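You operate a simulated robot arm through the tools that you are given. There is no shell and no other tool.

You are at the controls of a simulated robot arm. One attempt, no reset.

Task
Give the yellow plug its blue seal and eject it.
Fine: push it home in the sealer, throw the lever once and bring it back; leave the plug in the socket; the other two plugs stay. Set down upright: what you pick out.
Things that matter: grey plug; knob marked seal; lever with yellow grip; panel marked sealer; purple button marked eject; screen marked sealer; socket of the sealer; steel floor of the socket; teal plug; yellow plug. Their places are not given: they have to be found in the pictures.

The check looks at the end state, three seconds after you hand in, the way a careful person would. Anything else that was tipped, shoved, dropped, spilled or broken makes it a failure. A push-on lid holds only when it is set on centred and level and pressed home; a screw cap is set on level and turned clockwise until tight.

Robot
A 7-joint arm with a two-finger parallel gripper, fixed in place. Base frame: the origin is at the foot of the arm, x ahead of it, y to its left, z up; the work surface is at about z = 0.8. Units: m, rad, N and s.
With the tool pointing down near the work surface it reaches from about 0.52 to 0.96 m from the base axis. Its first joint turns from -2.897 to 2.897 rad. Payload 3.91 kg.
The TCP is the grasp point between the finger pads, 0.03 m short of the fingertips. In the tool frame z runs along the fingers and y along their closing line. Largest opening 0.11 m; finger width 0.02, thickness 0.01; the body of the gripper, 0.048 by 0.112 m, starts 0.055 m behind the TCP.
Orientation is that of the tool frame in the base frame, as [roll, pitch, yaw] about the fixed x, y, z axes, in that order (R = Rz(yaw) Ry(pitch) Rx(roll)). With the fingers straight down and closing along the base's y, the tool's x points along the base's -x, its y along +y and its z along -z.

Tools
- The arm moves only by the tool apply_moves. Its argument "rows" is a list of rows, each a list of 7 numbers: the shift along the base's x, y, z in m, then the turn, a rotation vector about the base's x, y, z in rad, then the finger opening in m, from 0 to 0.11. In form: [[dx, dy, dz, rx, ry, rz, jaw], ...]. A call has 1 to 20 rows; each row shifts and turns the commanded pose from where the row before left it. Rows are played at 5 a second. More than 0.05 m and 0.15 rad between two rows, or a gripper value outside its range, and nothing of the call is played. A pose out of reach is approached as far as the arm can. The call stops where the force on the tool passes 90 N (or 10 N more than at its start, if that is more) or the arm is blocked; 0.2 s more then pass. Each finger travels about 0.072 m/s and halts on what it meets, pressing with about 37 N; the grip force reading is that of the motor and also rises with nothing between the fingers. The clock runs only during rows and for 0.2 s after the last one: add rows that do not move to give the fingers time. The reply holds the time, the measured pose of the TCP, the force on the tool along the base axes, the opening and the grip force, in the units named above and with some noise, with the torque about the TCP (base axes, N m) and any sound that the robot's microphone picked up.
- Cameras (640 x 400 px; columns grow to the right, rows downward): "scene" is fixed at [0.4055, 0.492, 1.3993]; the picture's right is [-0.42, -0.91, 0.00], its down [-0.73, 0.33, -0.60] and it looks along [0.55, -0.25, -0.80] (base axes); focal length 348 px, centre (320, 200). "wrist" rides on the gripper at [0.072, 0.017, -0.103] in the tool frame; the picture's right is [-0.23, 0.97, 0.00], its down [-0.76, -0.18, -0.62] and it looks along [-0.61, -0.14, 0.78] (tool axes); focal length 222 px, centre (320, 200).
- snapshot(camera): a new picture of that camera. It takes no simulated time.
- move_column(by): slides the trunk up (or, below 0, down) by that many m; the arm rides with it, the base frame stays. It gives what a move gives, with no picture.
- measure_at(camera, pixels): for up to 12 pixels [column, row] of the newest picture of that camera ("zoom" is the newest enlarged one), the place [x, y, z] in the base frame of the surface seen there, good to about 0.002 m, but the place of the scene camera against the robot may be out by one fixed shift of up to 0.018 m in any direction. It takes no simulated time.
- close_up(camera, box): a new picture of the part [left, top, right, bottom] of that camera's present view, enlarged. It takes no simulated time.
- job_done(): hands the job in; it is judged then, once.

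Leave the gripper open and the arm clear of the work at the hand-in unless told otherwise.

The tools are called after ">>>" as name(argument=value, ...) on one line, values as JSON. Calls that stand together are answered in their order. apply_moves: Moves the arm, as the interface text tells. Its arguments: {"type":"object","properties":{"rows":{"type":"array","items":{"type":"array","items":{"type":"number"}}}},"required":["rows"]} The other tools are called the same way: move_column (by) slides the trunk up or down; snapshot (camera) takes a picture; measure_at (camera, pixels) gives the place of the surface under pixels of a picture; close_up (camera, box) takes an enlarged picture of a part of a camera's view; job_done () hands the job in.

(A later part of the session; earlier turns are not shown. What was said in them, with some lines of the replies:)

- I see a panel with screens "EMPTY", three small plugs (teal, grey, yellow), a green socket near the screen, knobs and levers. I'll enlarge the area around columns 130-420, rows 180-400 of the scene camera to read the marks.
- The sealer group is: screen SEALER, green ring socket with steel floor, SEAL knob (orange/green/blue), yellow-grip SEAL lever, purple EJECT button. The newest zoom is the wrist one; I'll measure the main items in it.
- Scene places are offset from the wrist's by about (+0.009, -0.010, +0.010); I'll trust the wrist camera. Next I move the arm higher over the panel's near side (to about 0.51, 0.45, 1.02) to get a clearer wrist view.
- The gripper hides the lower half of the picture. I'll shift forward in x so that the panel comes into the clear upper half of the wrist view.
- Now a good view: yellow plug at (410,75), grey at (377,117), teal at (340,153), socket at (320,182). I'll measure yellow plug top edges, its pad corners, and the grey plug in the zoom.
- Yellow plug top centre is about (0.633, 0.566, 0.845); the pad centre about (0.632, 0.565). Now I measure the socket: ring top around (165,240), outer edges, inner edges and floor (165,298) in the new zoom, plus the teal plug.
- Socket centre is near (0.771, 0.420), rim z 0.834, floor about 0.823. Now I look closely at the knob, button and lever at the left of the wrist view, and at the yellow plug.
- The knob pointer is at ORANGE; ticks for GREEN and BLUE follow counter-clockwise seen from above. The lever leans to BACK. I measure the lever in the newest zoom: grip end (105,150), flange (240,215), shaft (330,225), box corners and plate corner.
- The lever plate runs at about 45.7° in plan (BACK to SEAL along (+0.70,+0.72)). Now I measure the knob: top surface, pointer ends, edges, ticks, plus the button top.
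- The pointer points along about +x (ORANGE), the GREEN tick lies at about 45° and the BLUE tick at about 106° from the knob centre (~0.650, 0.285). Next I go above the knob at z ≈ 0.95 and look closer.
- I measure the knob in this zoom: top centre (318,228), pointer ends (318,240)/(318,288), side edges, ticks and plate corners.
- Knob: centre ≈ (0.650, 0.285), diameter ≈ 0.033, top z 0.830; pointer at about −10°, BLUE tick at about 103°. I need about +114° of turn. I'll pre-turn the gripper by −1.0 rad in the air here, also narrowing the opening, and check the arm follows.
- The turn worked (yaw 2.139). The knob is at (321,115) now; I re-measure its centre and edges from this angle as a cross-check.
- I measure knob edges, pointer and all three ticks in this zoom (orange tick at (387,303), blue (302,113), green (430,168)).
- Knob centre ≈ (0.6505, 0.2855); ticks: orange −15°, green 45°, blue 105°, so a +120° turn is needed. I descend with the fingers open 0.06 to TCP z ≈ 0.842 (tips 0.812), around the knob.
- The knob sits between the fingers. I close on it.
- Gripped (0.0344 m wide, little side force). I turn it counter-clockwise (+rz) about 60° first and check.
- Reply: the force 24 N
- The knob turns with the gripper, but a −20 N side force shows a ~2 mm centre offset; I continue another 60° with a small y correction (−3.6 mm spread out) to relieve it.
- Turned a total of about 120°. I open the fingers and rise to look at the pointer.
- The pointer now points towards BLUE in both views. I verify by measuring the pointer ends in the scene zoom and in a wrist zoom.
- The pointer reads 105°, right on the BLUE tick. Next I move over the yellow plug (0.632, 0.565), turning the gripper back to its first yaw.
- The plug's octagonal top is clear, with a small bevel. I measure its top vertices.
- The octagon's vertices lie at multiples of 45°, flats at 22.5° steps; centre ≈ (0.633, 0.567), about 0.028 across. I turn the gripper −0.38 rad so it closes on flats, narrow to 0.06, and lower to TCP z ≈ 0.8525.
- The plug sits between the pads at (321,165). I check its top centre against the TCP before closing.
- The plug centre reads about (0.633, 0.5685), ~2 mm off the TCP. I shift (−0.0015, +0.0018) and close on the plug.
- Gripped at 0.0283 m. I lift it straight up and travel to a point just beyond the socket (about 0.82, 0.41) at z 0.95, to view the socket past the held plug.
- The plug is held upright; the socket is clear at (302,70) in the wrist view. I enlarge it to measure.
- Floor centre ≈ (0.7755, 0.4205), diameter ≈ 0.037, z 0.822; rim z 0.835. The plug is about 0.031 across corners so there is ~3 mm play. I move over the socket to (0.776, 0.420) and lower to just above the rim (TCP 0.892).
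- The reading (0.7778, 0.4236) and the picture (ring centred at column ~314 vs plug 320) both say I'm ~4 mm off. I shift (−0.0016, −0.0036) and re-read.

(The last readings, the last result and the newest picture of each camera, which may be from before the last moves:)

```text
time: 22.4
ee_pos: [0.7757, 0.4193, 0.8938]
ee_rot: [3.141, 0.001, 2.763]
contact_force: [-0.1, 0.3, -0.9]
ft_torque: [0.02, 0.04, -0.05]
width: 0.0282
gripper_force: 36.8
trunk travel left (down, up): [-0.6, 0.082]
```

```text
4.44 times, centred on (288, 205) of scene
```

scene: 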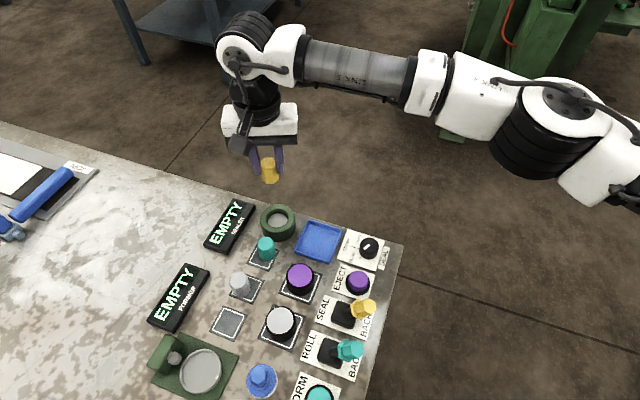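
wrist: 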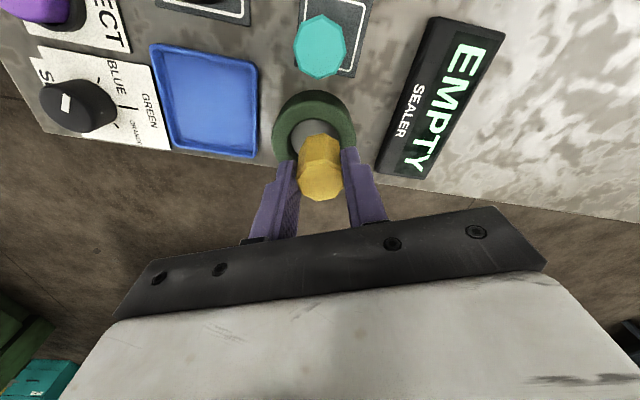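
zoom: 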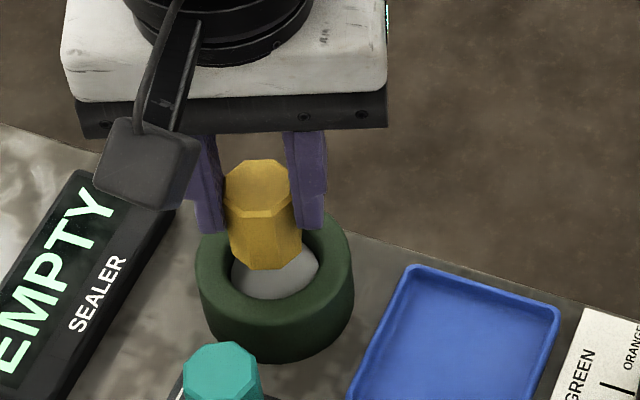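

Aligned now: hole centre column 319, plug base column 319. I lower gently toward the floor (TCP 0.874).

>>> apply_moves(rows=[[0.0003, 0.0004, -0.005, 0, 0, 0, 0.02], [0, 0, -0.005, 0, 0, 0, 0.02], [0, 0, -0.004, 0, 0, 0, 0.02], [0, 0, -0.003, 0, 0, 0, 0.02], [0, 0, -0.002, 0, 0, 0, 0.02]])

>>> snapshot(camera="wrist")

>>> close_up(camera="scene", box=[240, 160, 336, 250])

```text
time: 23.6
ee_pos: [0.7769, 0.4202, 0.8741]
ee_rot: [3.141, 0.001, 2.763]
contact_force: [-0.3, -0.3, -1.2]
ft_torque: [0.02, 0.01, 0.0]
width: 0.0282
gripper_force: 36.8
trunk travel left (down, up): [-0.6, 0.082]
```

```text
taken
```

wrist: 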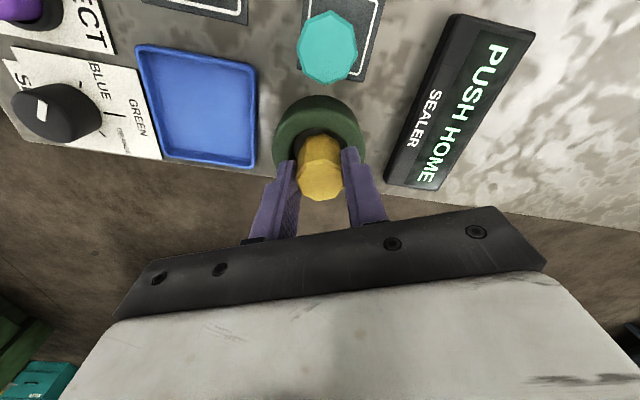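

```text
4.44 times, centred on (288, 205) of scene
```

zoom: 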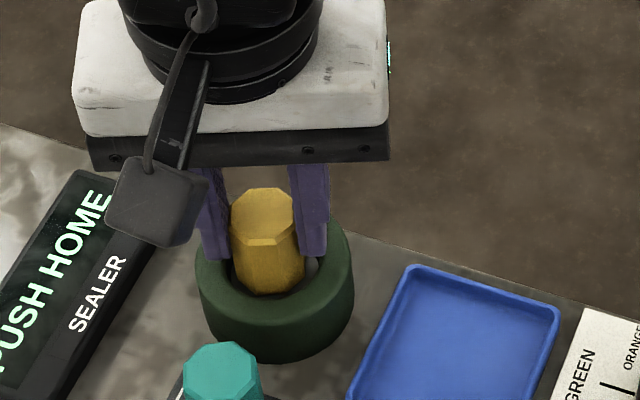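

The screen changed to "PUSH HOME". The plug is in the socket, inside the ring. I push down in 1 mm steps with the grip kept, watching the force.

>>> apply_moves(rows=[[0, 0, -0.001, 0, 0, 0, 0.02], [0, 0, -0.001, 0, 0, 0, 0.02], [0, 0, -0.001, 0, 0, 0, 0.02], [0, 0, -0.001, 0, 0, 0, 0.02]])

```text
time: 24.6
ee_pos: [0.7751, 0.4191, 0.8704]
ee_rot: [-3.141, -0.001, 2.762]
contact_force: [0.5, 1.0, 1.9]
ft_torque: [0.02, -0.03, 0.02]
width: 0.0284
gripper_force: 37.4
trunk travel left (down, up): [-0.6, 0.082]
```

>>> apply_moves(rows=[[0, 0, -0.001, 0, 0, 0, 0.02], [0, 0, -0.001, 0, 0, 0, 0.02], [0, 0, -0.0005, 0, 0, 0, 0.02]])

>>> close_up(camera="scene", box=[200, 160, 336, 250])

```text
time: 25.4
ee_pos: [0.7749, 0.4207, 0.8673]
ee_rot: [3.14, 0.001, 2.763]
contact_force: [1.4, -0.3, 3.1]
ft_torque: [-0.01, -0.06, -0.04]
width: 0.0284
gripper_force: 37.1
trunk travel left (down, up): [-0.6, 0.082]
```

```text
4.44 times, centred on (268, 205) of scene
```

zoom: 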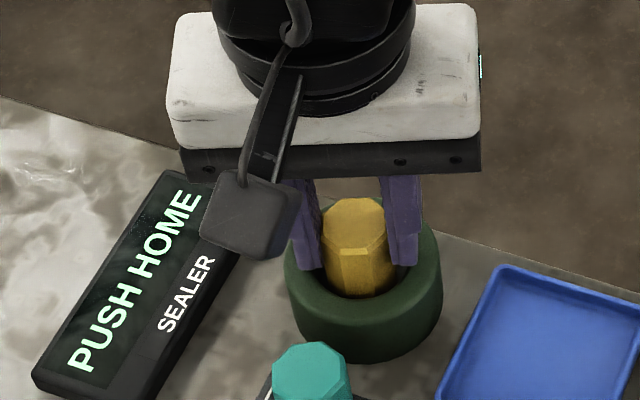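

The floor yields like a spring (3 N at ~4 mm). The fingertips are near the rim now, so I rise 3 mm, open, go up, close the fingers and then press from above.

>>> apply_moves(rows=[[0, 0, 0.003, 0, 0, 0, 0.02], [0, 0, 0, 0, 0, 0, 0.035], [0, 0, 0, 0, 0, 0, 0.05], [0, 0, 0, 0, 0, 0, 0.05], [0, 0, 0.02, 0, 0, 0, 0.05], [0, 0, 0.03, 0, 0, 0, 0.05], [0, 0, 0.02, 0, 0, 0, 0.05], [0, 0, 0, 0, 0, 0, 0.05]])

>>> snapshot(camera="wrist")

>>> close_up(camera="wrist", box=[256, 80, 384, 180])

>>> close_up(camera="scene", box=[200, 160, 336, 250])

```text
time: 27.2
ee_pos: [0.7754, 0.4185, 0.9424]
ee_rot: [3.14, 0.001, 2.764]
contact_force: [-0.3, 0.6, -0.2]
ft_torque: [-0.01, -0.01, 0.0]
width: 0.0502
gripper_force: 0.0
trunk travel left (down, up): [-0.6, 0.082]
```

```text
taken
```

wrist: 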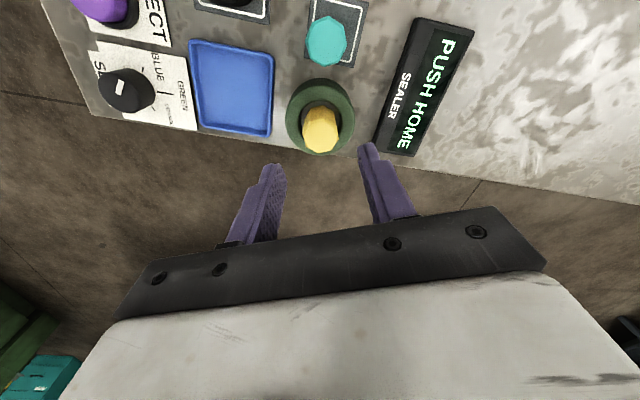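

```text
4.00 times, centred on (320, 130) of wrist
```

zoom: 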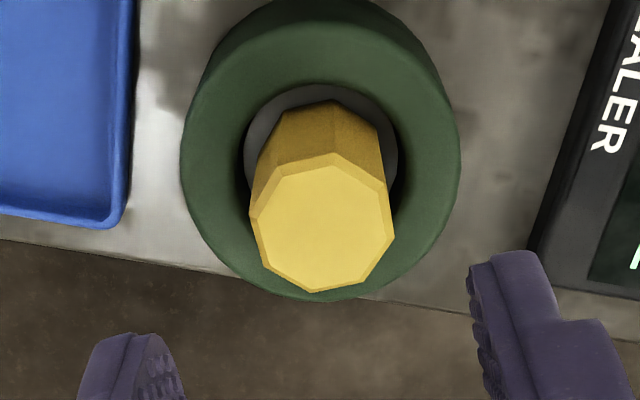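

```text
4.44 times, centred on (268, 205) of scene
```

zoom: 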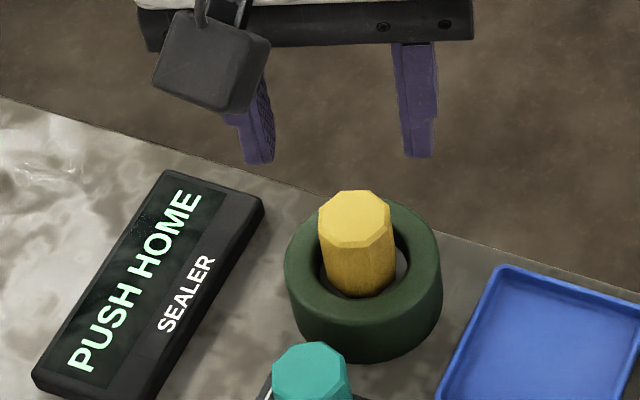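

The plug stands upright in the socket. I measure its top in the wrist picture: centre (320,135) and edges.

>>> measure_at(camera="wrist", pixels=[[320, 136], [306, 136], [335, 136], [320, 122], [320, 148]])

```text
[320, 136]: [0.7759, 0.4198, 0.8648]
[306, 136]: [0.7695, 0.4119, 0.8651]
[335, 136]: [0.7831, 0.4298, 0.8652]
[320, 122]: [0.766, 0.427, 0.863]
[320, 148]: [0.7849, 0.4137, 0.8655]
```

Plug top centre ≈ (0.776, 0.4205), z 0.865. I close the fingers fully and lower to just above its top (TCP ≈ 0.899).

>>> apply_moves(rows=[[0.0003, 0.001, 0, 0, 0, 0, 0.025], [0, 0, 0, 0, 0, 0, 0], [0, 0, 0, 0, 0, 0, 0], [0, 0, -0.02, 0, 0, 0, 0], [0, 0, -0.015, 0, 0, 0, 0], [0, 0, -0.008, 0, 0, 0, 0], [0, 0, 0, 0, 0, 0, 0]])

>>> snapshot(camera="wrist")

>>> close_up(camera="scene", box=[200, 160, 336, 250])

```text
time: 28.8
ee_pos: [0.7759, 0.4203, 0.8977]
ee_rot: [-3.141, -0.001, 2.763]
contact_force: [0.4, -0.9, -0.6]
ft_torque: [-0.02, -0.02, 0.02]
width: 0.0
gripper_force: 36.9
trunk travel left (down, up): [-0.6, 0.082]
```

```text
taken
```

wrist: 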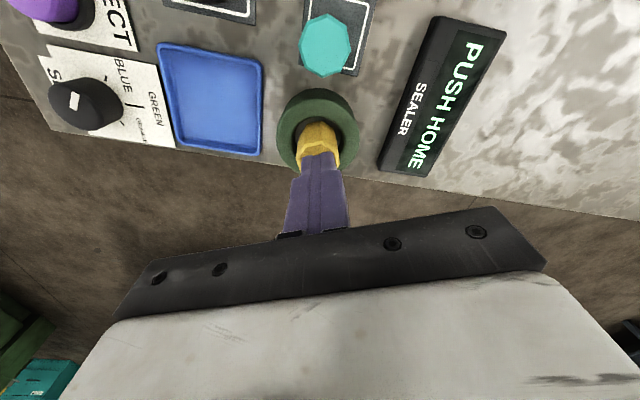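

```text
4.44 times, centred on (268, 205) of scene
```

zoom: 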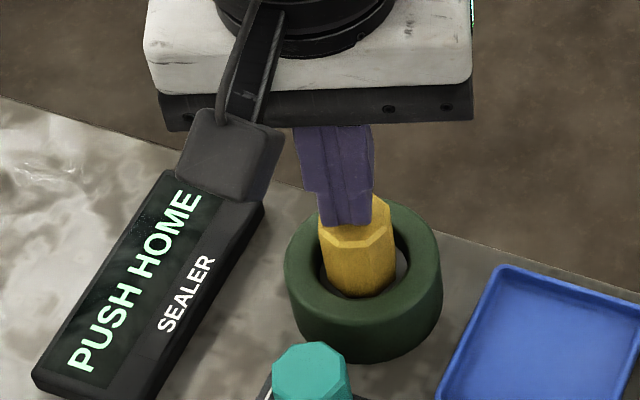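

The closed fingertips sit over the plug's middle. I press down in 2 mm steps and watch for force, sound and the screen.

>>> apply_moves(rows=[[0, 0, -0.002, 0, 0, 0, 0], [0, 0, -0.002, 0, 0, 0, 0], [0, 0, -0.002, 0, 0, 0, 0], [0, 0, -0.002, 0, 0, 0, 0], [0, 0, -0.002, 0, 0, 0, 0]])

>>> close_up(camera="scene", box=[200, 160, 336, 250])

```text
time: 30.0
ee_pos: [0.7765, 0.42, 0.888]
ee_rot: [3.14, 0.001, 2.764]
contact_force: [-0.4, 0.1, 2.5]
ft_torque: [0.01, -0.02, -0.02]
width: 0.0001
gripper_force: 36.7
trunk travel left (down, up): [-0.6, 0.082]
```

```text
4.44 times, centred on (268, 205) of scene
```

zoom: 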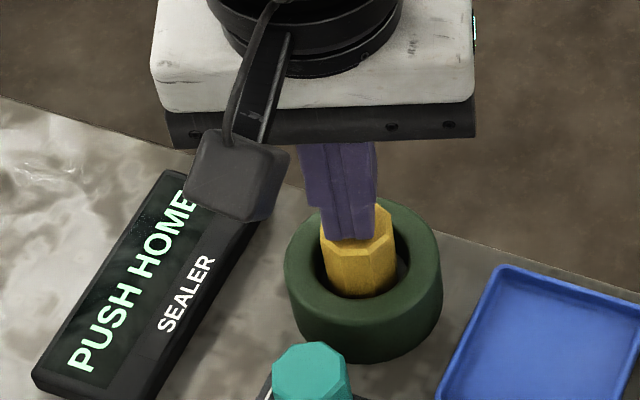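

The plug sinks with the spring (2.5 N). I keep pressing.

>>> apply_moves(rows=[[0, 0, -0.002, 0, 0, 0, 0], [0, 0, -0.002, 0, 0, 0, 0], [0, 0, -0.002, 0, 0, 0, 0], [0, 0, -0.002, 0, 0, 0, 0]])

>>> close_up(camera="scene", box=[200, 160, 336, 250])

```text
time: 31.0
ee_pos: [0.7755, 0.4205, 0.8827]
ee_rot: [3.137, 0.002, 2.763]
contact_force: [1.4, 1.0, 18.8]
ft_torque: [0.01, -0.11, 0.04]
width: 0.0
gripper_force: 36.8
trunk travel left (down, up): [-0.6, 0.082]
```

```text
4.44 times, centred on (268, 205) of scene
```

zoom: 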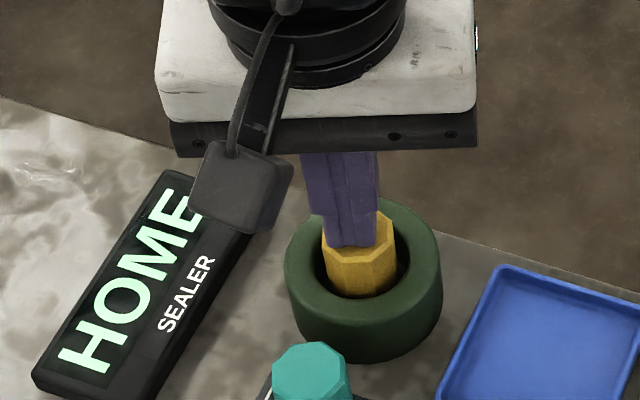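

The screen reads "HOME" with 18.8 N on the tool. I rise and check that it stays home.

>>> apply_moves(rows=[[0, 0, 0.004, 0, 0, 0, 0], [0, 0, 0.015, 0, 0, 0, 0], [0, 0, 0.04, 0, 0, 0, 0], [0, 0, 0.03, 0, 0, 0, 0], [0, 0, 0, 0, 0, 0, 0]])

>>> snapshot(camera="wrist")

>>> close_up(camera="scene", box=[200, 160, 336, 250])

```text
time: 32.2
ee_pos: [0.7763, 0.4215, 0.9704]
ee_rot: [3.141, -0.001, 2.762]
contact_force: [-0.6, 1.0, 0.4]
ft_torque: [0.04, 0.01, 0.01]
width: 0.0
gripper_force: 36.9
trunk travel left (down, up): [-0.6, 0.082]
```

```text
taken
```

wrist: 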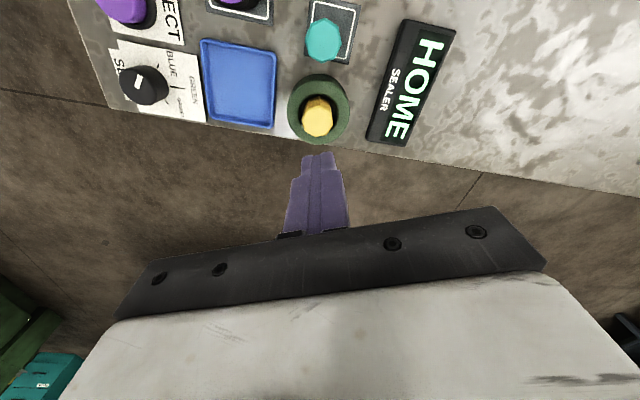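

```text
4.44 times, centred on (268, 205) of scene
```

zoom: 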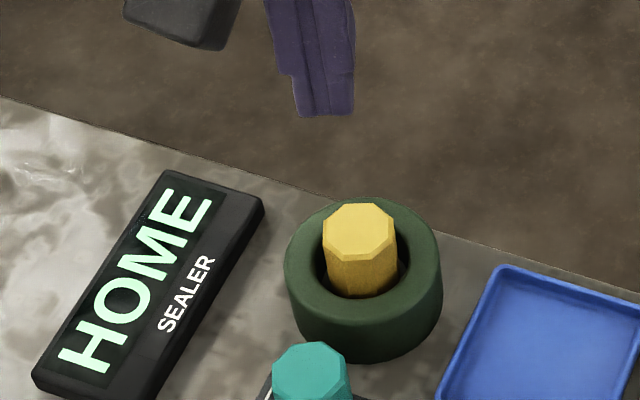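

It stays HOME after release. Next the lever: I go above it (about 0.548, 0.372, z 1.0), turning the gripper by −0.394 rad so that the fingers close along the lever's travel (45.7°), opening to 0.08.

>>> apply_moves(rows=[[0, 0, 0.02, 0, 0, 0, 0], [-0.038, -0.0083, 0.002, 0, 0, -0.066, 0.04], [-0.038, -0.0083, 0.002, 0, 0, -0.066, 0.08], [-0.038, -0.0083, 0.002, 0, 0, -0.066, 0.08], [-0.038, -0.0083, 0.002, 0, 0, -0.066, 0.08], [-0.038, -0.0083, 0.001, 0, 0, -0.065, 0.08], [-0.038, -0.0083, 0.001, 0, 0, -0.065, 0.08], [0, 0, 0, 0, 0, 0, 0.08]])

>>> snapshot(camera="wrist")

>>> snapshot(camera="scene")

```text
time: 34.0
ee_pos: [0.5479, 0.3712, 0.9995]
ee_rot: [3.142, 0.001, 2.369]
contact_force: [-0.5, 0.3, -0.4]
ft_torque: [-0.02, 0.03, 0.0]
width: 0.0802
gripper_force: 0.1
trunk travel left (down, up): [-0.6, 0.082]
```

```text
taken
```

wrist: 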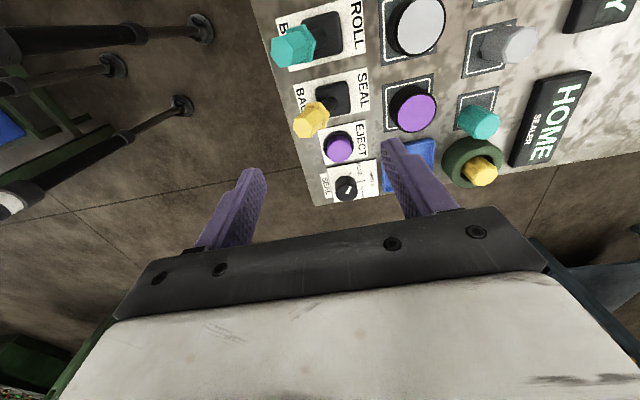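

```text
taken
```

scene: 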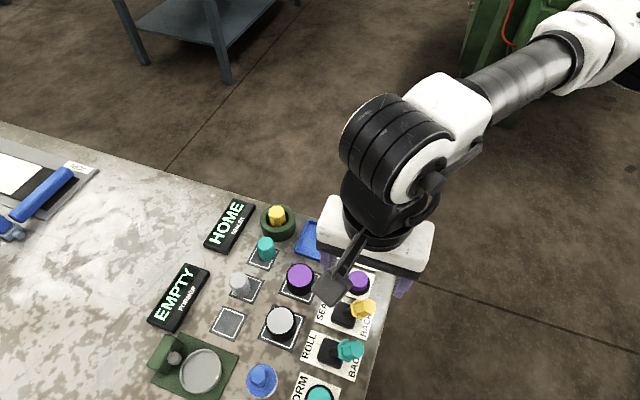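

The lever's yellow grip shows at (310,118) in the wrist view, between the finger columns. I enlarge that and measure.

>>> close_up(camera="wrist", box=[270, 70, 382, 140])

```text
5.71 times, centred on (326, 105) of wrist
```

zoom: 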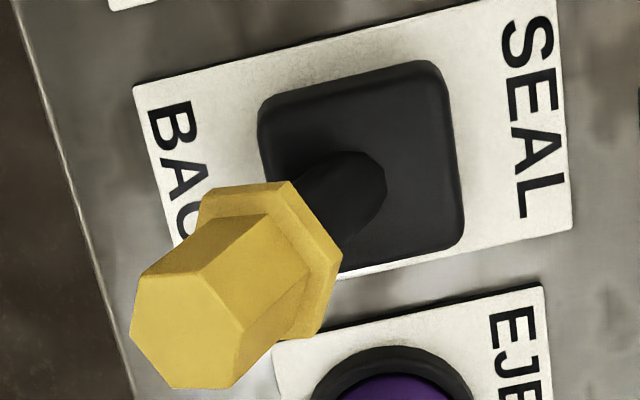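

>>> measure_at(camera="zoom", pixels=[[188, 328], [138, 312], [172, 280], [230, 290], [240, 325], [220, 380], [175, 380], [215, 200], [290, 190], [335, 258], [318, 330], [365, 180]])

>>> measure_at(camera="wrist", pixels=[[293, 44], [275, 48], [310, 44], [340, 146], [345, 187], [338, 95], [318, 88], [346, 82]])

```text
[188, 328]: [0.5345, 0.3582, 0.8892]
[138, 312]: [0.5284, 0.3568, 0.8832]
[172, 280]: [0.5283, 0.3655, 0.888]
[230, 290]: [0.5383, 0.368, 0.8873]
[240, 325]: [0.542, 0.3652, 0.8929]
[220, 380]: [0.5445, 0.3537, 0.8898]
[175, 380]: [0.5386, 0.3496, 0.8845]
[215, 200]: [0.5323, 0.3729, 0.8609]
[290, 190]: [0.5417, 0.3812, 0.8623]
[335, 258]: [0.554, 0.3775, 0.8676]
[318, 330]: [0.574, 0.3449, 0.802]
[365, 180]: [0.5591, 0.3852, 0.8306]
```

```text
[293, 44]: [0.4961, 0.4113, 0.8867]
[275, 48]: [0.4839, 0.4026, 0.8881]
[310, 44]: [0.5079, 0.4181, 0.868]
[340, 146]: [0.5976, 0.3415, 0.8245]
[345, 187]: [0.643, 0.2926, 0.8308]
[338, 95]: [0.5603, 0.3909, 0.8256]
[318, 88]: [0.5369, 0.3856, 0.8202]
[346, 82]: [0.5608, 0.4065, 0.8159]
```

Grip end centre ≈ (0.5355, 0.359, 0.889), lean ≈ 24° about a pivot near (0.5596, 0.3845). I set the opening to 0.065, shift to (0.5386, 0.3631) and lower so the fingers straddle the grip (TCP z 0.894, tips 0.864).

>>> apply_moves(rows=[[-0.0093, -0.0081, -0.01, 0, 0, 0, 0.065], [0, 0, -0.025, 0, 0, 0, 0.065], [0, 0, -0.025, 0, 0, 0, 0.065], [0, 0, -0.02, 0, 0, 0, 0.065], [0, 0, 0, 0, 0, 0, 0.065]])

>>> snapshot(camera="wrist")

>>> close_up(camera="scene", box=[300, 220, 428, 330])

```text
time: 35.2
ee_pos: [0.5391, 0.3633, 0.9188]
ee_rot: [-3.141, 0.0, 2.368]
contact_force: [-0.4, 1.3, 0.0]
ft_torque: [-0.03, 0.02, 0.01]
width: 0.0648
gripper_force: 0.0
trunk travel left (down, up): [-0.6, 0.082]
```

```text
taken
```

wrist: 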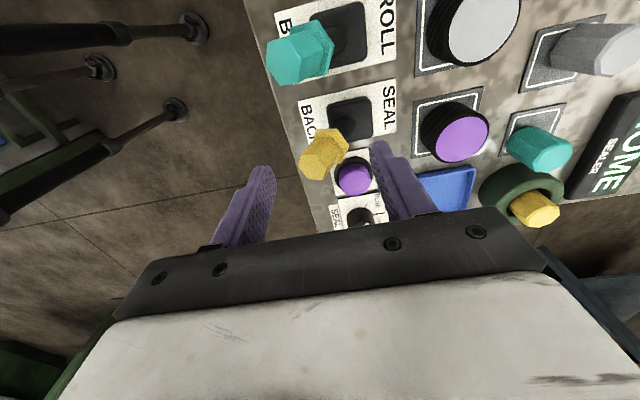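

```text
3.64 times, centred on (364, 275) of scene
```

zoom: 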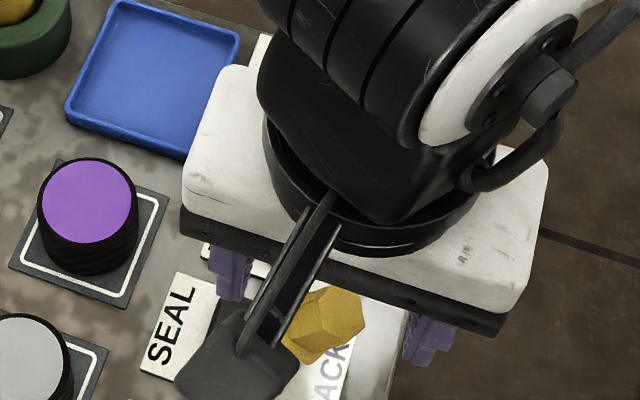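

The grip lies between the fingers. I lower a further 25 mm.

>>> apply_moves(rows=[[0, 0, -0.015, 0, 0, 0, 0.065], [0, 0, -0.01, 0, 0, 0, 0.065], [0, 0, 0, 0, 0, 0, 0.065]])

>>> snapshot(camera="wrist")

```text
time: 36.0
ee_pos: [0.5381, 0.3637, 0.8939]
ee_rot: [3.141, 0.001, 2.371]
contact_force: [-0.2, 0.0, -0.3]
ft_torque: [-0.01, -0.01, 0.0]
width: 0.0649
gripper_force: 0.1
trunk travel left (down, up): [-0.6, 0.082]
```

```text
taken
```

wrist: 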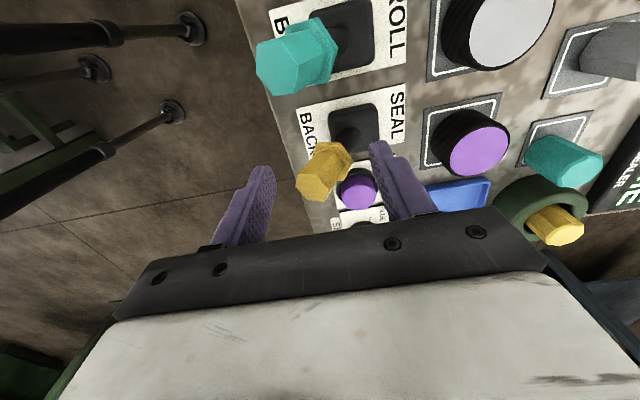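

Clear on both sides, no contact force. I now push toward SEAL (+u) by 50 mm in 10 mm steps.

>>> apply_moves(rows=[[0.007, 0.00715, 0, 0, 0, 0, 0.065], [0.007, 0.00715, 0, 0, 0, 0, 0.065], [0.007, 0.00715, 0, 0, 0, 0, 0.065], [0.007, 0.00715, 0, 0, 0, 0, 0.065], [0.007, 0.00715, 0, 0, 0, 0, 0.065]])

>>> snapshot(camera="wrist")

>>> close_up(camera="scene", box=[190, 180, 420, 330])

```text
time: 37.2
ee_pos: [0.5743, 0.3987, 0.8924]
ee_rot: [3.14, -0.001, 2.368]
contact_force: [-0.1, 0.2, -0.3]
ft_torque: [0.03, -0.01, 0.0]
width: 0.0648
gripper_force: 0.1
trunk travel left (down, up): [-0.6, 0.082]
```

```text
taken
```

wrist: 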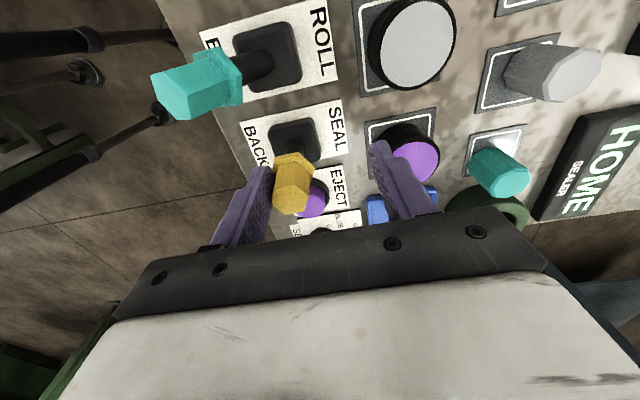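

```text
2.67 times, centred on (305, 255) of scene
```

zoom: 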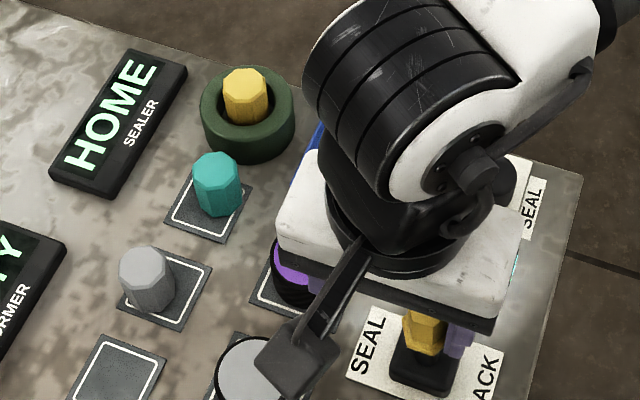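

The lever is now about upright, pushed with almost no force. I continue 20 mm more.

>>> apply_moves(rows=[[0.0049, 0.005, 0, 0, 0, 0, 0.065], [0.0049, 0.005, 0, 0, 0, 0, 0.065], [0.0035, 0.0036, 0, 0, 0, 0, 0.065], [0, 0, 0, 0, 0, 0, 0.065]])

>>> snapshot(camera="wrist")

>>> close_up(camera="scene", box=[190, 180, 420, 330])

```text
time: 38.2
ee_pos: [0.5868, 0.4124, 0.894]
ee_rot: [3.142, 0.002, 2.368]
contact_force: [0.0, 0.3, 0.4]
ft_torque: [-0.03, 0.01, -0.03]
width: 0.0652
gripper_force: 0.1
trunk travel left (down, up): [-0.6, 0.082]
```

```text
taken
```

wrist: 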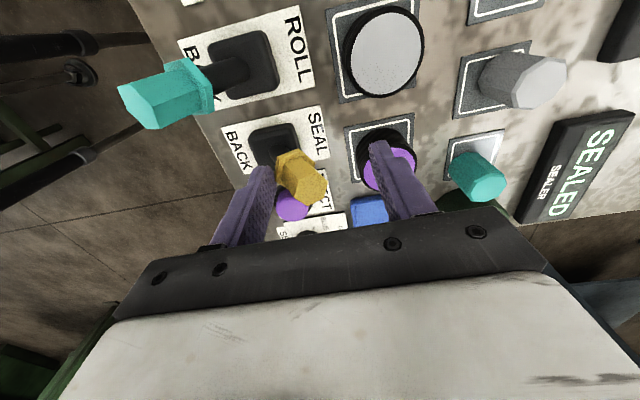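

```text
2.67 times, centred on (305, 255) of scene
```

zoom: 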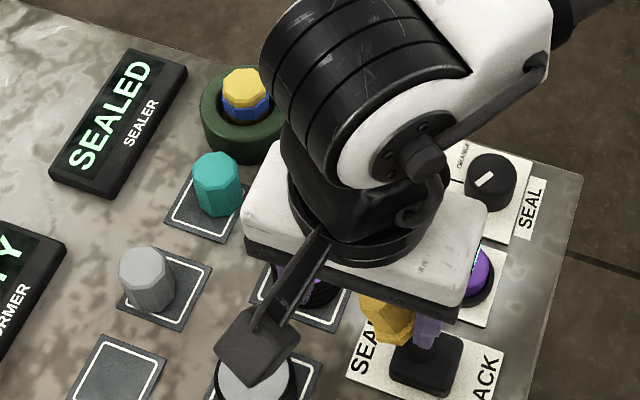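

The screen reads "SEALED" and a blue seal is on the plug. I bring the lever back: −u by 60 mm, using the other finger.

>>> apply_moves(rows=[[-0.007, -0.00715, 0, 0, 0, 0, 0.065], [-0.007, -0.00715, 0, 0, 0, 0, 0.065], [-0.007, -0.00715, 0, 0, 0, 0, 0.065], [-0.007, -0.00715, 0, 0, 0, 0, 0.065], [-0.007, -0.00715, 0, 0, 0, 0, 0.065], [-0.007, -0.00715, 0, 0, 0, 0, 0.065]])

>>> snapshot(camera="wrist")

```text
time: 39.6
ee_pos: [0.5465, 0.3699, 0.8931]
ee_rot: [-3.14, 0.0, 2.368]
contact_force: [1.2, 0.2, 0.2]
ft_torque: [0.03, -0.05, 0.01]
width: 0.0648
gripper_force: 0.0
trunk travel left (down, up): [-0.6, 0.082]
```

```text
taken
```

wrist: 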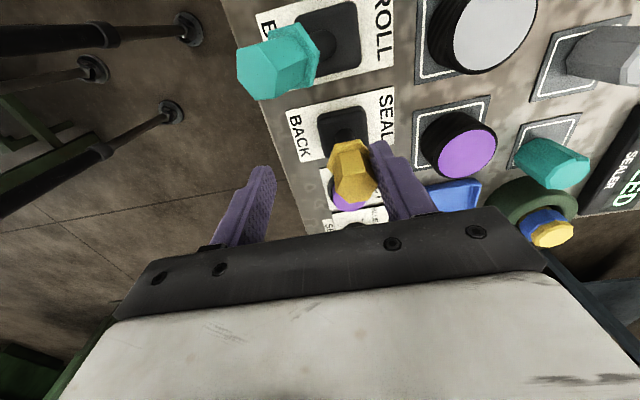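

The lever is past upright on its way back. I continue −22 mm in small steps.

>>> apply_moves(rows=[[-0.0042, -0.0043, 0, 0, 0, 0, 0.065], [-0.0042, -0.0043, 0, 0, 0, 0, 0.065], [-0.0035, -0.0036, 0, 0, 0, 0, 0.065], [-0.0035, -0.0036, 0, 0, 0, 0, 0.065], [0, 0, 0, 0, 0, 0, 0.065]])

>>> snapshot(camera="wrist")

>>> close_up(camera="scene", box=[190, 180, 420, 330])

```text
time: 40.8
ee_pos: [0.5298, 0.3531, 0.8937]
ee_rot: [3.142, 0.0, 2.372]
contact_force: [-0.2, 0.7, -0.3]
ft_torque: [-0.01, -0.03, -0.03]
width: 0.0651
gripper_force: 0.1
trunk travel left (down, up): [-0.6, 0.082]
```

```text
taken
```

wrist: 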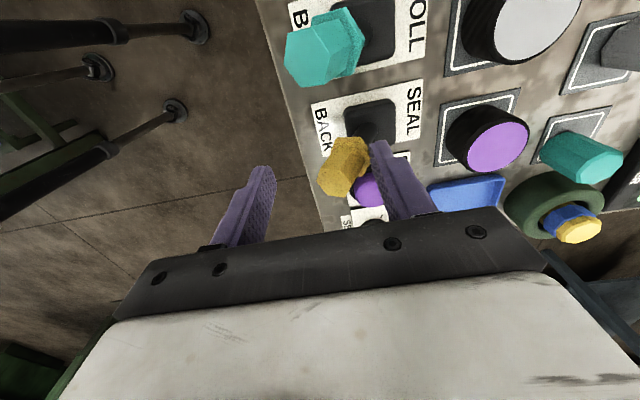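

```text
2.67 times, centred on (305, 255) of scene
```

zoom: 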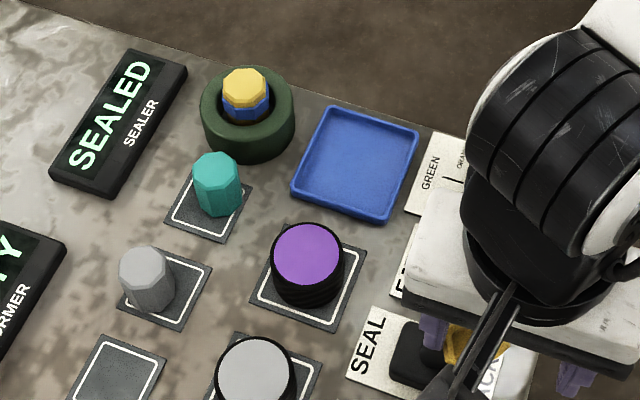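

The lever looks back. I measure its grip end in the wrist picture near (338,178) to compare with the start (0.5355, 0.359, 0.889).

>>> close_up(camera="wrist", box=[290, 100, 402, 210])

```text
3.64 times, centred on (346, 155) of wrist
```

zoom: 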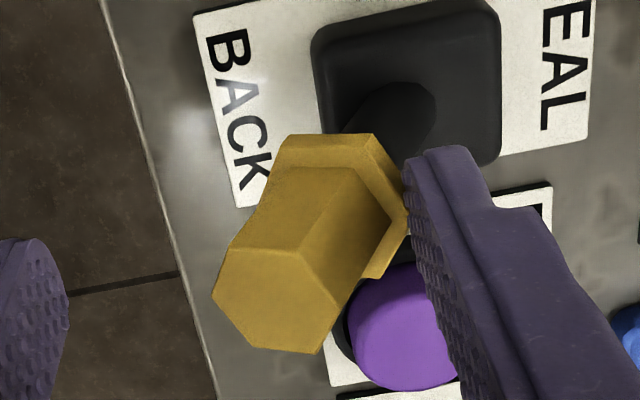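

>>> measure_at(camera="zoom", pixels=[[275, 300], [222, 290], [245, 252], [305, 258], [325, 300], [310, 345], [250, 340]])

```text
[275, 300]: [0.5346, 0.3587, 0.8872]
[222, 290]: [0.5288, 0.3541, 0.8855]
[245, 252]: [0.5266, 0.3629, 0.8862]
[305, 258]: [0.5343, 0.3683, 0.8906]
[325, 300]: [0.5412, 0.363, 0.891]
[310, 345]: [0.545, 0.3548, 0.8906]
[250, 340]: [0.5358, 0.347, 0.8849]
```

The grip end is at (0.535, 0.359, 0.888), the same as at the start. I nudge 2 mm more to confirm it is against its stop.

>>> apply_moves(rows=[[-0.0007, -0.0007, 0, 0, 0, 0, 0.065], [-0.0007, -0.0007, 0, 0, 0, 0, 0.065]])

```text
time: 41.4
ee_pos: [0.5282, 0.3508, 0.8936]
ee_rot: [3.14, 0.0, 2.368]
contact_force: [4.0, 2.6, 2.6]
ft_torque: [0.15, -0.1, 0.0]
width: 0.067
gripper_force: 2.0
trunk travel left (down, up): [-0.6, 0.082]
```

It's against its stop (4 N, finger pushed back slightly). I back off 10 mm, rise above the lever, close the fingers and go above the EJECT button (0.600, 0.334).

>>> apply_moves(rows=[[0.007, 0.007, 0, 0, 0, 0, 0.065], [0, 0, 0.03, 0, 0, 0, 0.065], [0, 0, 0.035, 0, 0, 0, 0.065], [0.032, -0.012, 0, 0, 0, 0, 0.03], [0.033, -0.012, 0, 0, 0, 0, 0], [0, 0, 0, 0, 0, 0, 0], [0, 0, 0, 0, 0, 0, 0]])

>>> snapshot(camera="wrist")

>>> close_up(camera="scene", box=[190, 180, 420, 330])

```text
time: 43.0
ee_pos: [0.5987, 0.3347, 0.9595]
ee_rot: [-3.142, 0.001, 2.369]
contact_force: [0.1, 0.5, 0.4]
ft_torque: [0.02, -0.04, 0.01]
width: 0.0
gripper_force: 36.9
trunk travel left (down, up): [-0.6, 0.082]
```

```text
taken
```

wrist: 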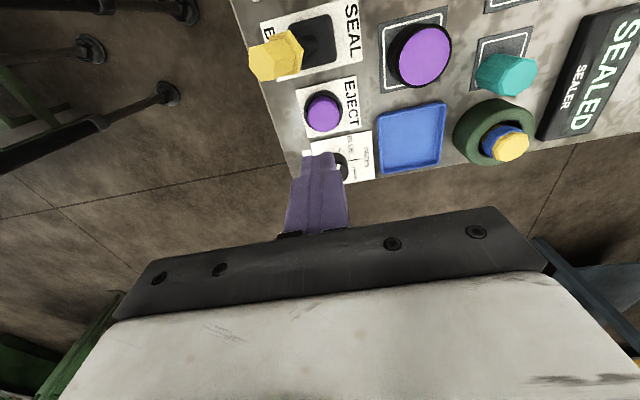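

```text
2.67 times, centred on (305, 255) of scene
```

zoom: 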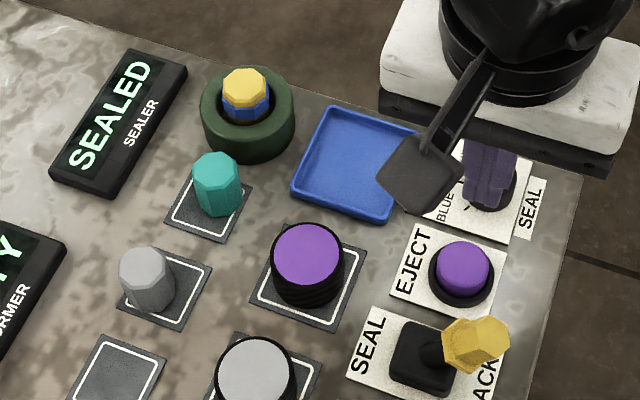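

Lever is at BACK, screen SEALED. The button top shows at (323,112); I measure its centre and edges.

>>> measure_at(camera="wrist", pixels=[[323, 112], [309, 112], [337, 112], [323, 98], [323, 126]])

```text
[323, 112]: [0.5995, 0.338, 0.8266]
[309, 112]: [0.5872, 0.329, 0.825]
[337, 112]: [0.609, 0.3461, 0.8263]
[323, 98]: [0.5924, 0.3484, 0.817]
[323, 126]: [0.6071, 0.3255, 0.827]
```

Button centre ≈ (0.599, 0.336). I shift +1.5 mm in y and lower to just above it (TCP 0.862, tips 0.832).

>>> apply_moves(rows=[[0.0004, 0.0015, -0.02, 0, 0, 0, 0], [0, 0, -0.03, 0, 0, 0, 0], [0, 0, -0.025, 0, 0, 0, 0], [0, 0, -0.015, 0, 0, 0, 0], [0, 0, -0.006, 0, 0, 0, 0], [0, 0, 0, 0, 0, 0, 0]])

>>> snapshot(camera="wrist")

>>> close_up(camera="scene", box=[300, 220, 428, 330])

```text
time: 44.4
ee_pos: [0.6002, 0.3363, 0.862]
ee_rot: [3.141, 0.0, 2.37]
contact_force: [-0.2, 0.4, -0.4]
ft_torque: [0.02, 0.03, 0.02]
width: 0.0
gripper_force: 36.9
trunk travel left (down, up): [-0.6, 0.082]
```

```text
taken
```

wrist: 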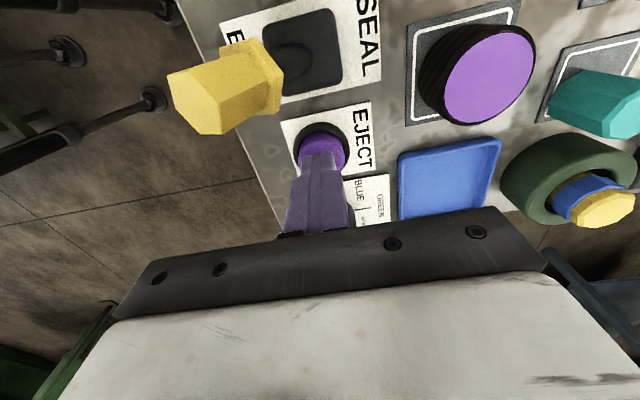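

```text
3.64 times, centred on (364, 275) of scene
```

zoom: 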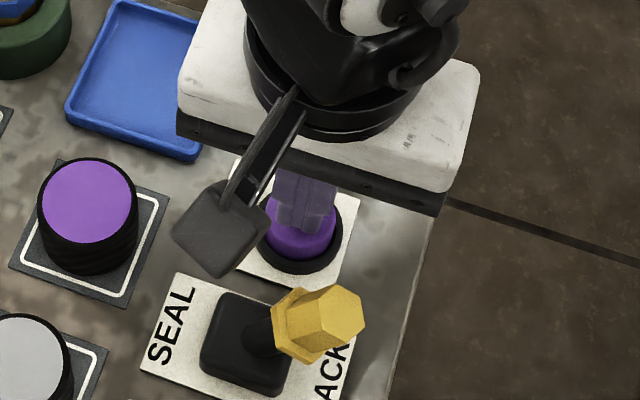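

The fingertips are above the button's middle and the camera arm clears the lever. I press down in 1–2 mm steps.

>>> apply_moves(rows=[[0, 0, -0.003, 0, 0, 0, 0], [0, 0, -0.002, 0, 0, 0, 0], [0, 0, -0.002, 0, 0, 0, 0], [0, 0, -0.001, 0, 0, 0, 0]])

>>> close_up(camera="scene", box=[190, 180, 420, 330])

```text
time: 45.4
ee_pos: [0.6001, 0.3355, 0.8548]
ee_rot: [3.141, 0.0, 2.369]
contact_force: [-0.1, 0.0, 0.8]
ft_torque: [-0.01, 0.01, 0.02]
width: 0.0002
gripper_force: 37.3
trunk travel left (down, up): [-0.6, 0.082]
```

```text
2.67 times, centred on (305, 255) of scene
```

zoom: 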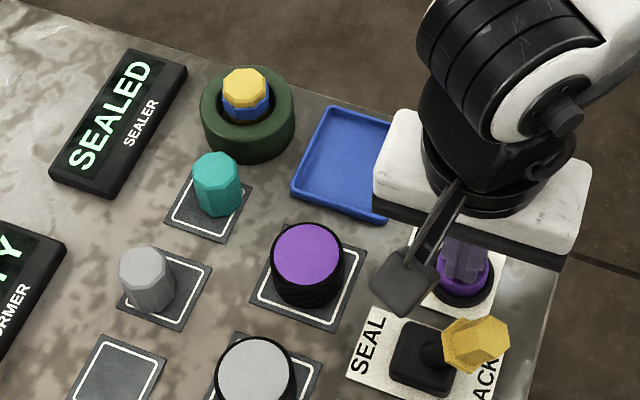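

Contact is just starting (0.8 N). I press further in 1 mm steps.

>>> apply_moves(rows=[[0, 0, -0.001, 0, 0, 0, 0], [0, 0, -0.001, 0, 0, 0, 0], [0, 0, -0.001, 0, 0, 0, 0]])

>>> close_up(camera="scene", box=[190, 180, 420, 330])

```text
time: 46.2
ee_pos: [0.6001, 0.337, 0.8519]
ee_rot: [-3.141, 0.0, 2.369]
contact_force: [-0.3, -0.2, 2.5]
ft_torque: [-0.04, 0.02, 0.0]
width: 0.0
gripper_force: 37.1
trunk travel left (down, up): [-0.6, 0.082]
heard: click
```

```text
2.67 times, centred on (305, 255) of scene
```

zoom: 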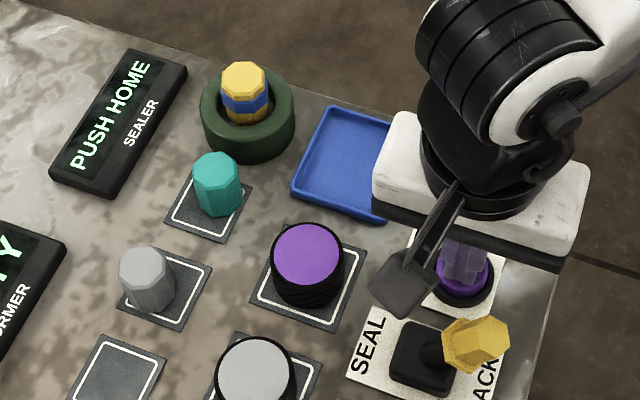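

A click was heard: the plug has risen in the socket with its blue seal and the screen says "PUSH HOME" again. I rise clear and open the gripper once high.

>>> apply_moves(rows=[[0, 0, 0.01, 0, 0, 0, 0], [0, 0, 0.03, 0, 0, 0, 0], [0, 0, 0.045, 0, 0, 0, 0], [0, 0, 0.045, 0, 0, 0, 0.04], [0, 0, 0.045, 0, 0, 0, 0.08], [0, 0, 0.045, 0, 0, 0, 0.11], [0, 0, 0.03, 0, 0, 0, 0.11], [0, 0, 0, 0, 0, 0, 0.11]])

>>> snapshot(camera="scene")

>>> snapshot(camera="wrist")

>>> close_up(camera="scene", box=[190, 180, 420, 330])

```text
time: 48.0
ee_pos: [0.5996, 0.3366, 1.1033]
ee_rot: [-3.141, 0.0, 2.37]
contact_force: [0.7, 0.5, 0.3]
ft_torque: [0.01, -0.01, 0.03]
width: 0.1099
gripper_force: 0.0
trunk travel left (down, up): [-0.6, 0.082]
```

```text
taken
```

scene: 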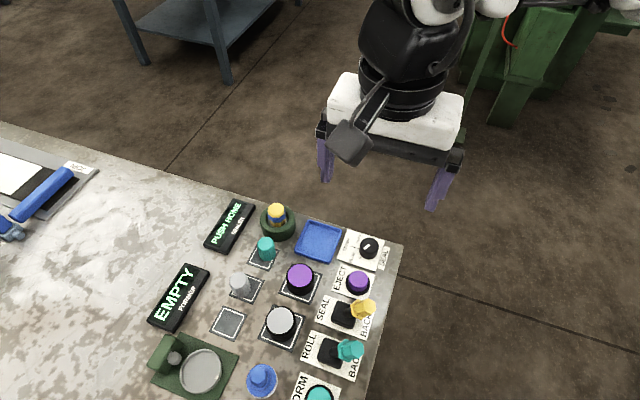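

```text
taken
```

wrist: 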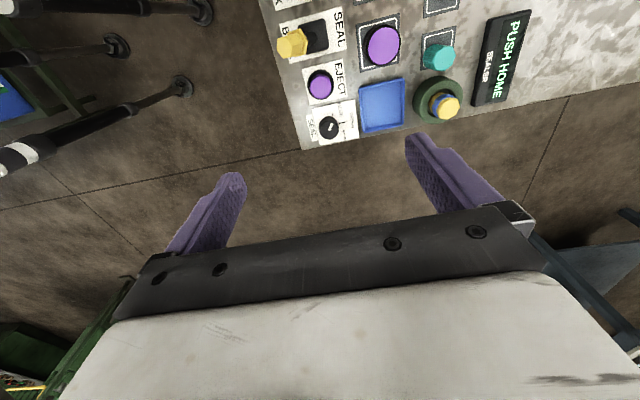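

```text
2.67 times, centred on (305, 255) of scene
```

zoom: 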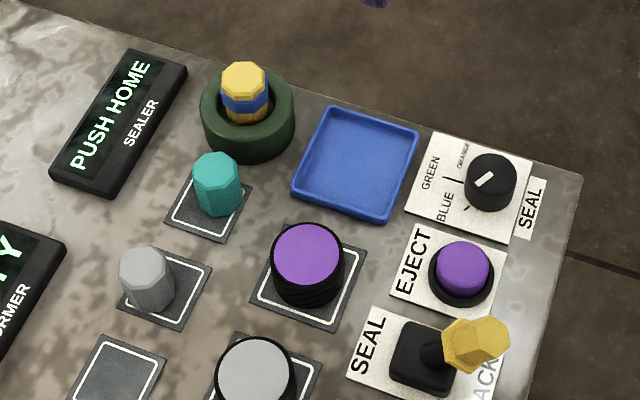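

Everything looks in order. One last enlarged look at the plug in the socket to confirm it stands upright.

>>> close_up(camera="scene", box=[240, 190, 312, 250])

>>> close_up(camera="wrist", box=[400, 30, 500, 130])

```text
6.67 times, centred on (276, 220) of scene
```

zoom: 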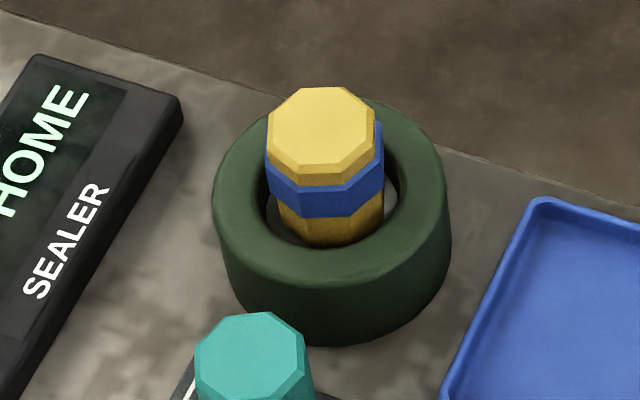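

```text
4.00 times, centred on (450, 80) of wrist
```

zoom: 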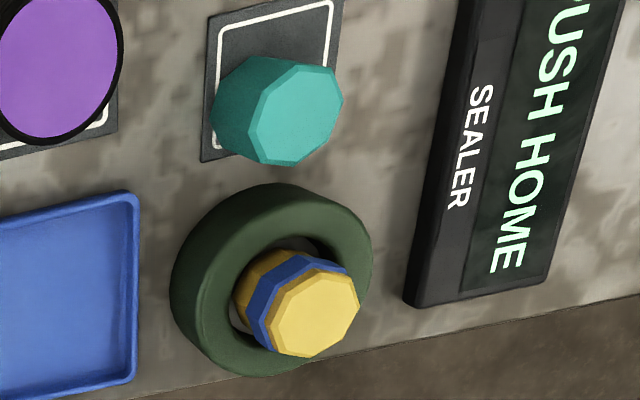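

The yellow plug stands upright in the socket with its blue seal and has been ejected. The lever is at BACK, the grey and teal plugs are untouched, and the gripper is open and clear. I hand the job in.

>>> job_done()

```text
The job is handed in.
```

I sealed the yellow plug in blue and ejected it. It stands upright in the sealer's socket, and the job is handed in.

- **Knob:** I turned the seal knob from ORANGE to BLUE; the pointer lines up with the BLUE tick.
- **Plug:** I set the yellow plug in the socket and pressed it down until the screen read "HOME".
- **Lever:** I threw it once to SEAL. The screen read "SEALED" and a blue band appeared on the plug. I then brought the lever back to its BACK stop.
- **Eject:** I pressed the purple button and heard a click. The plug rose, and the screen returned to "PUSH HOME".

The grey and teal plugs were not touched, and I saw nothing else moved or tipped. The gripper is open and the arm is clear of the work.
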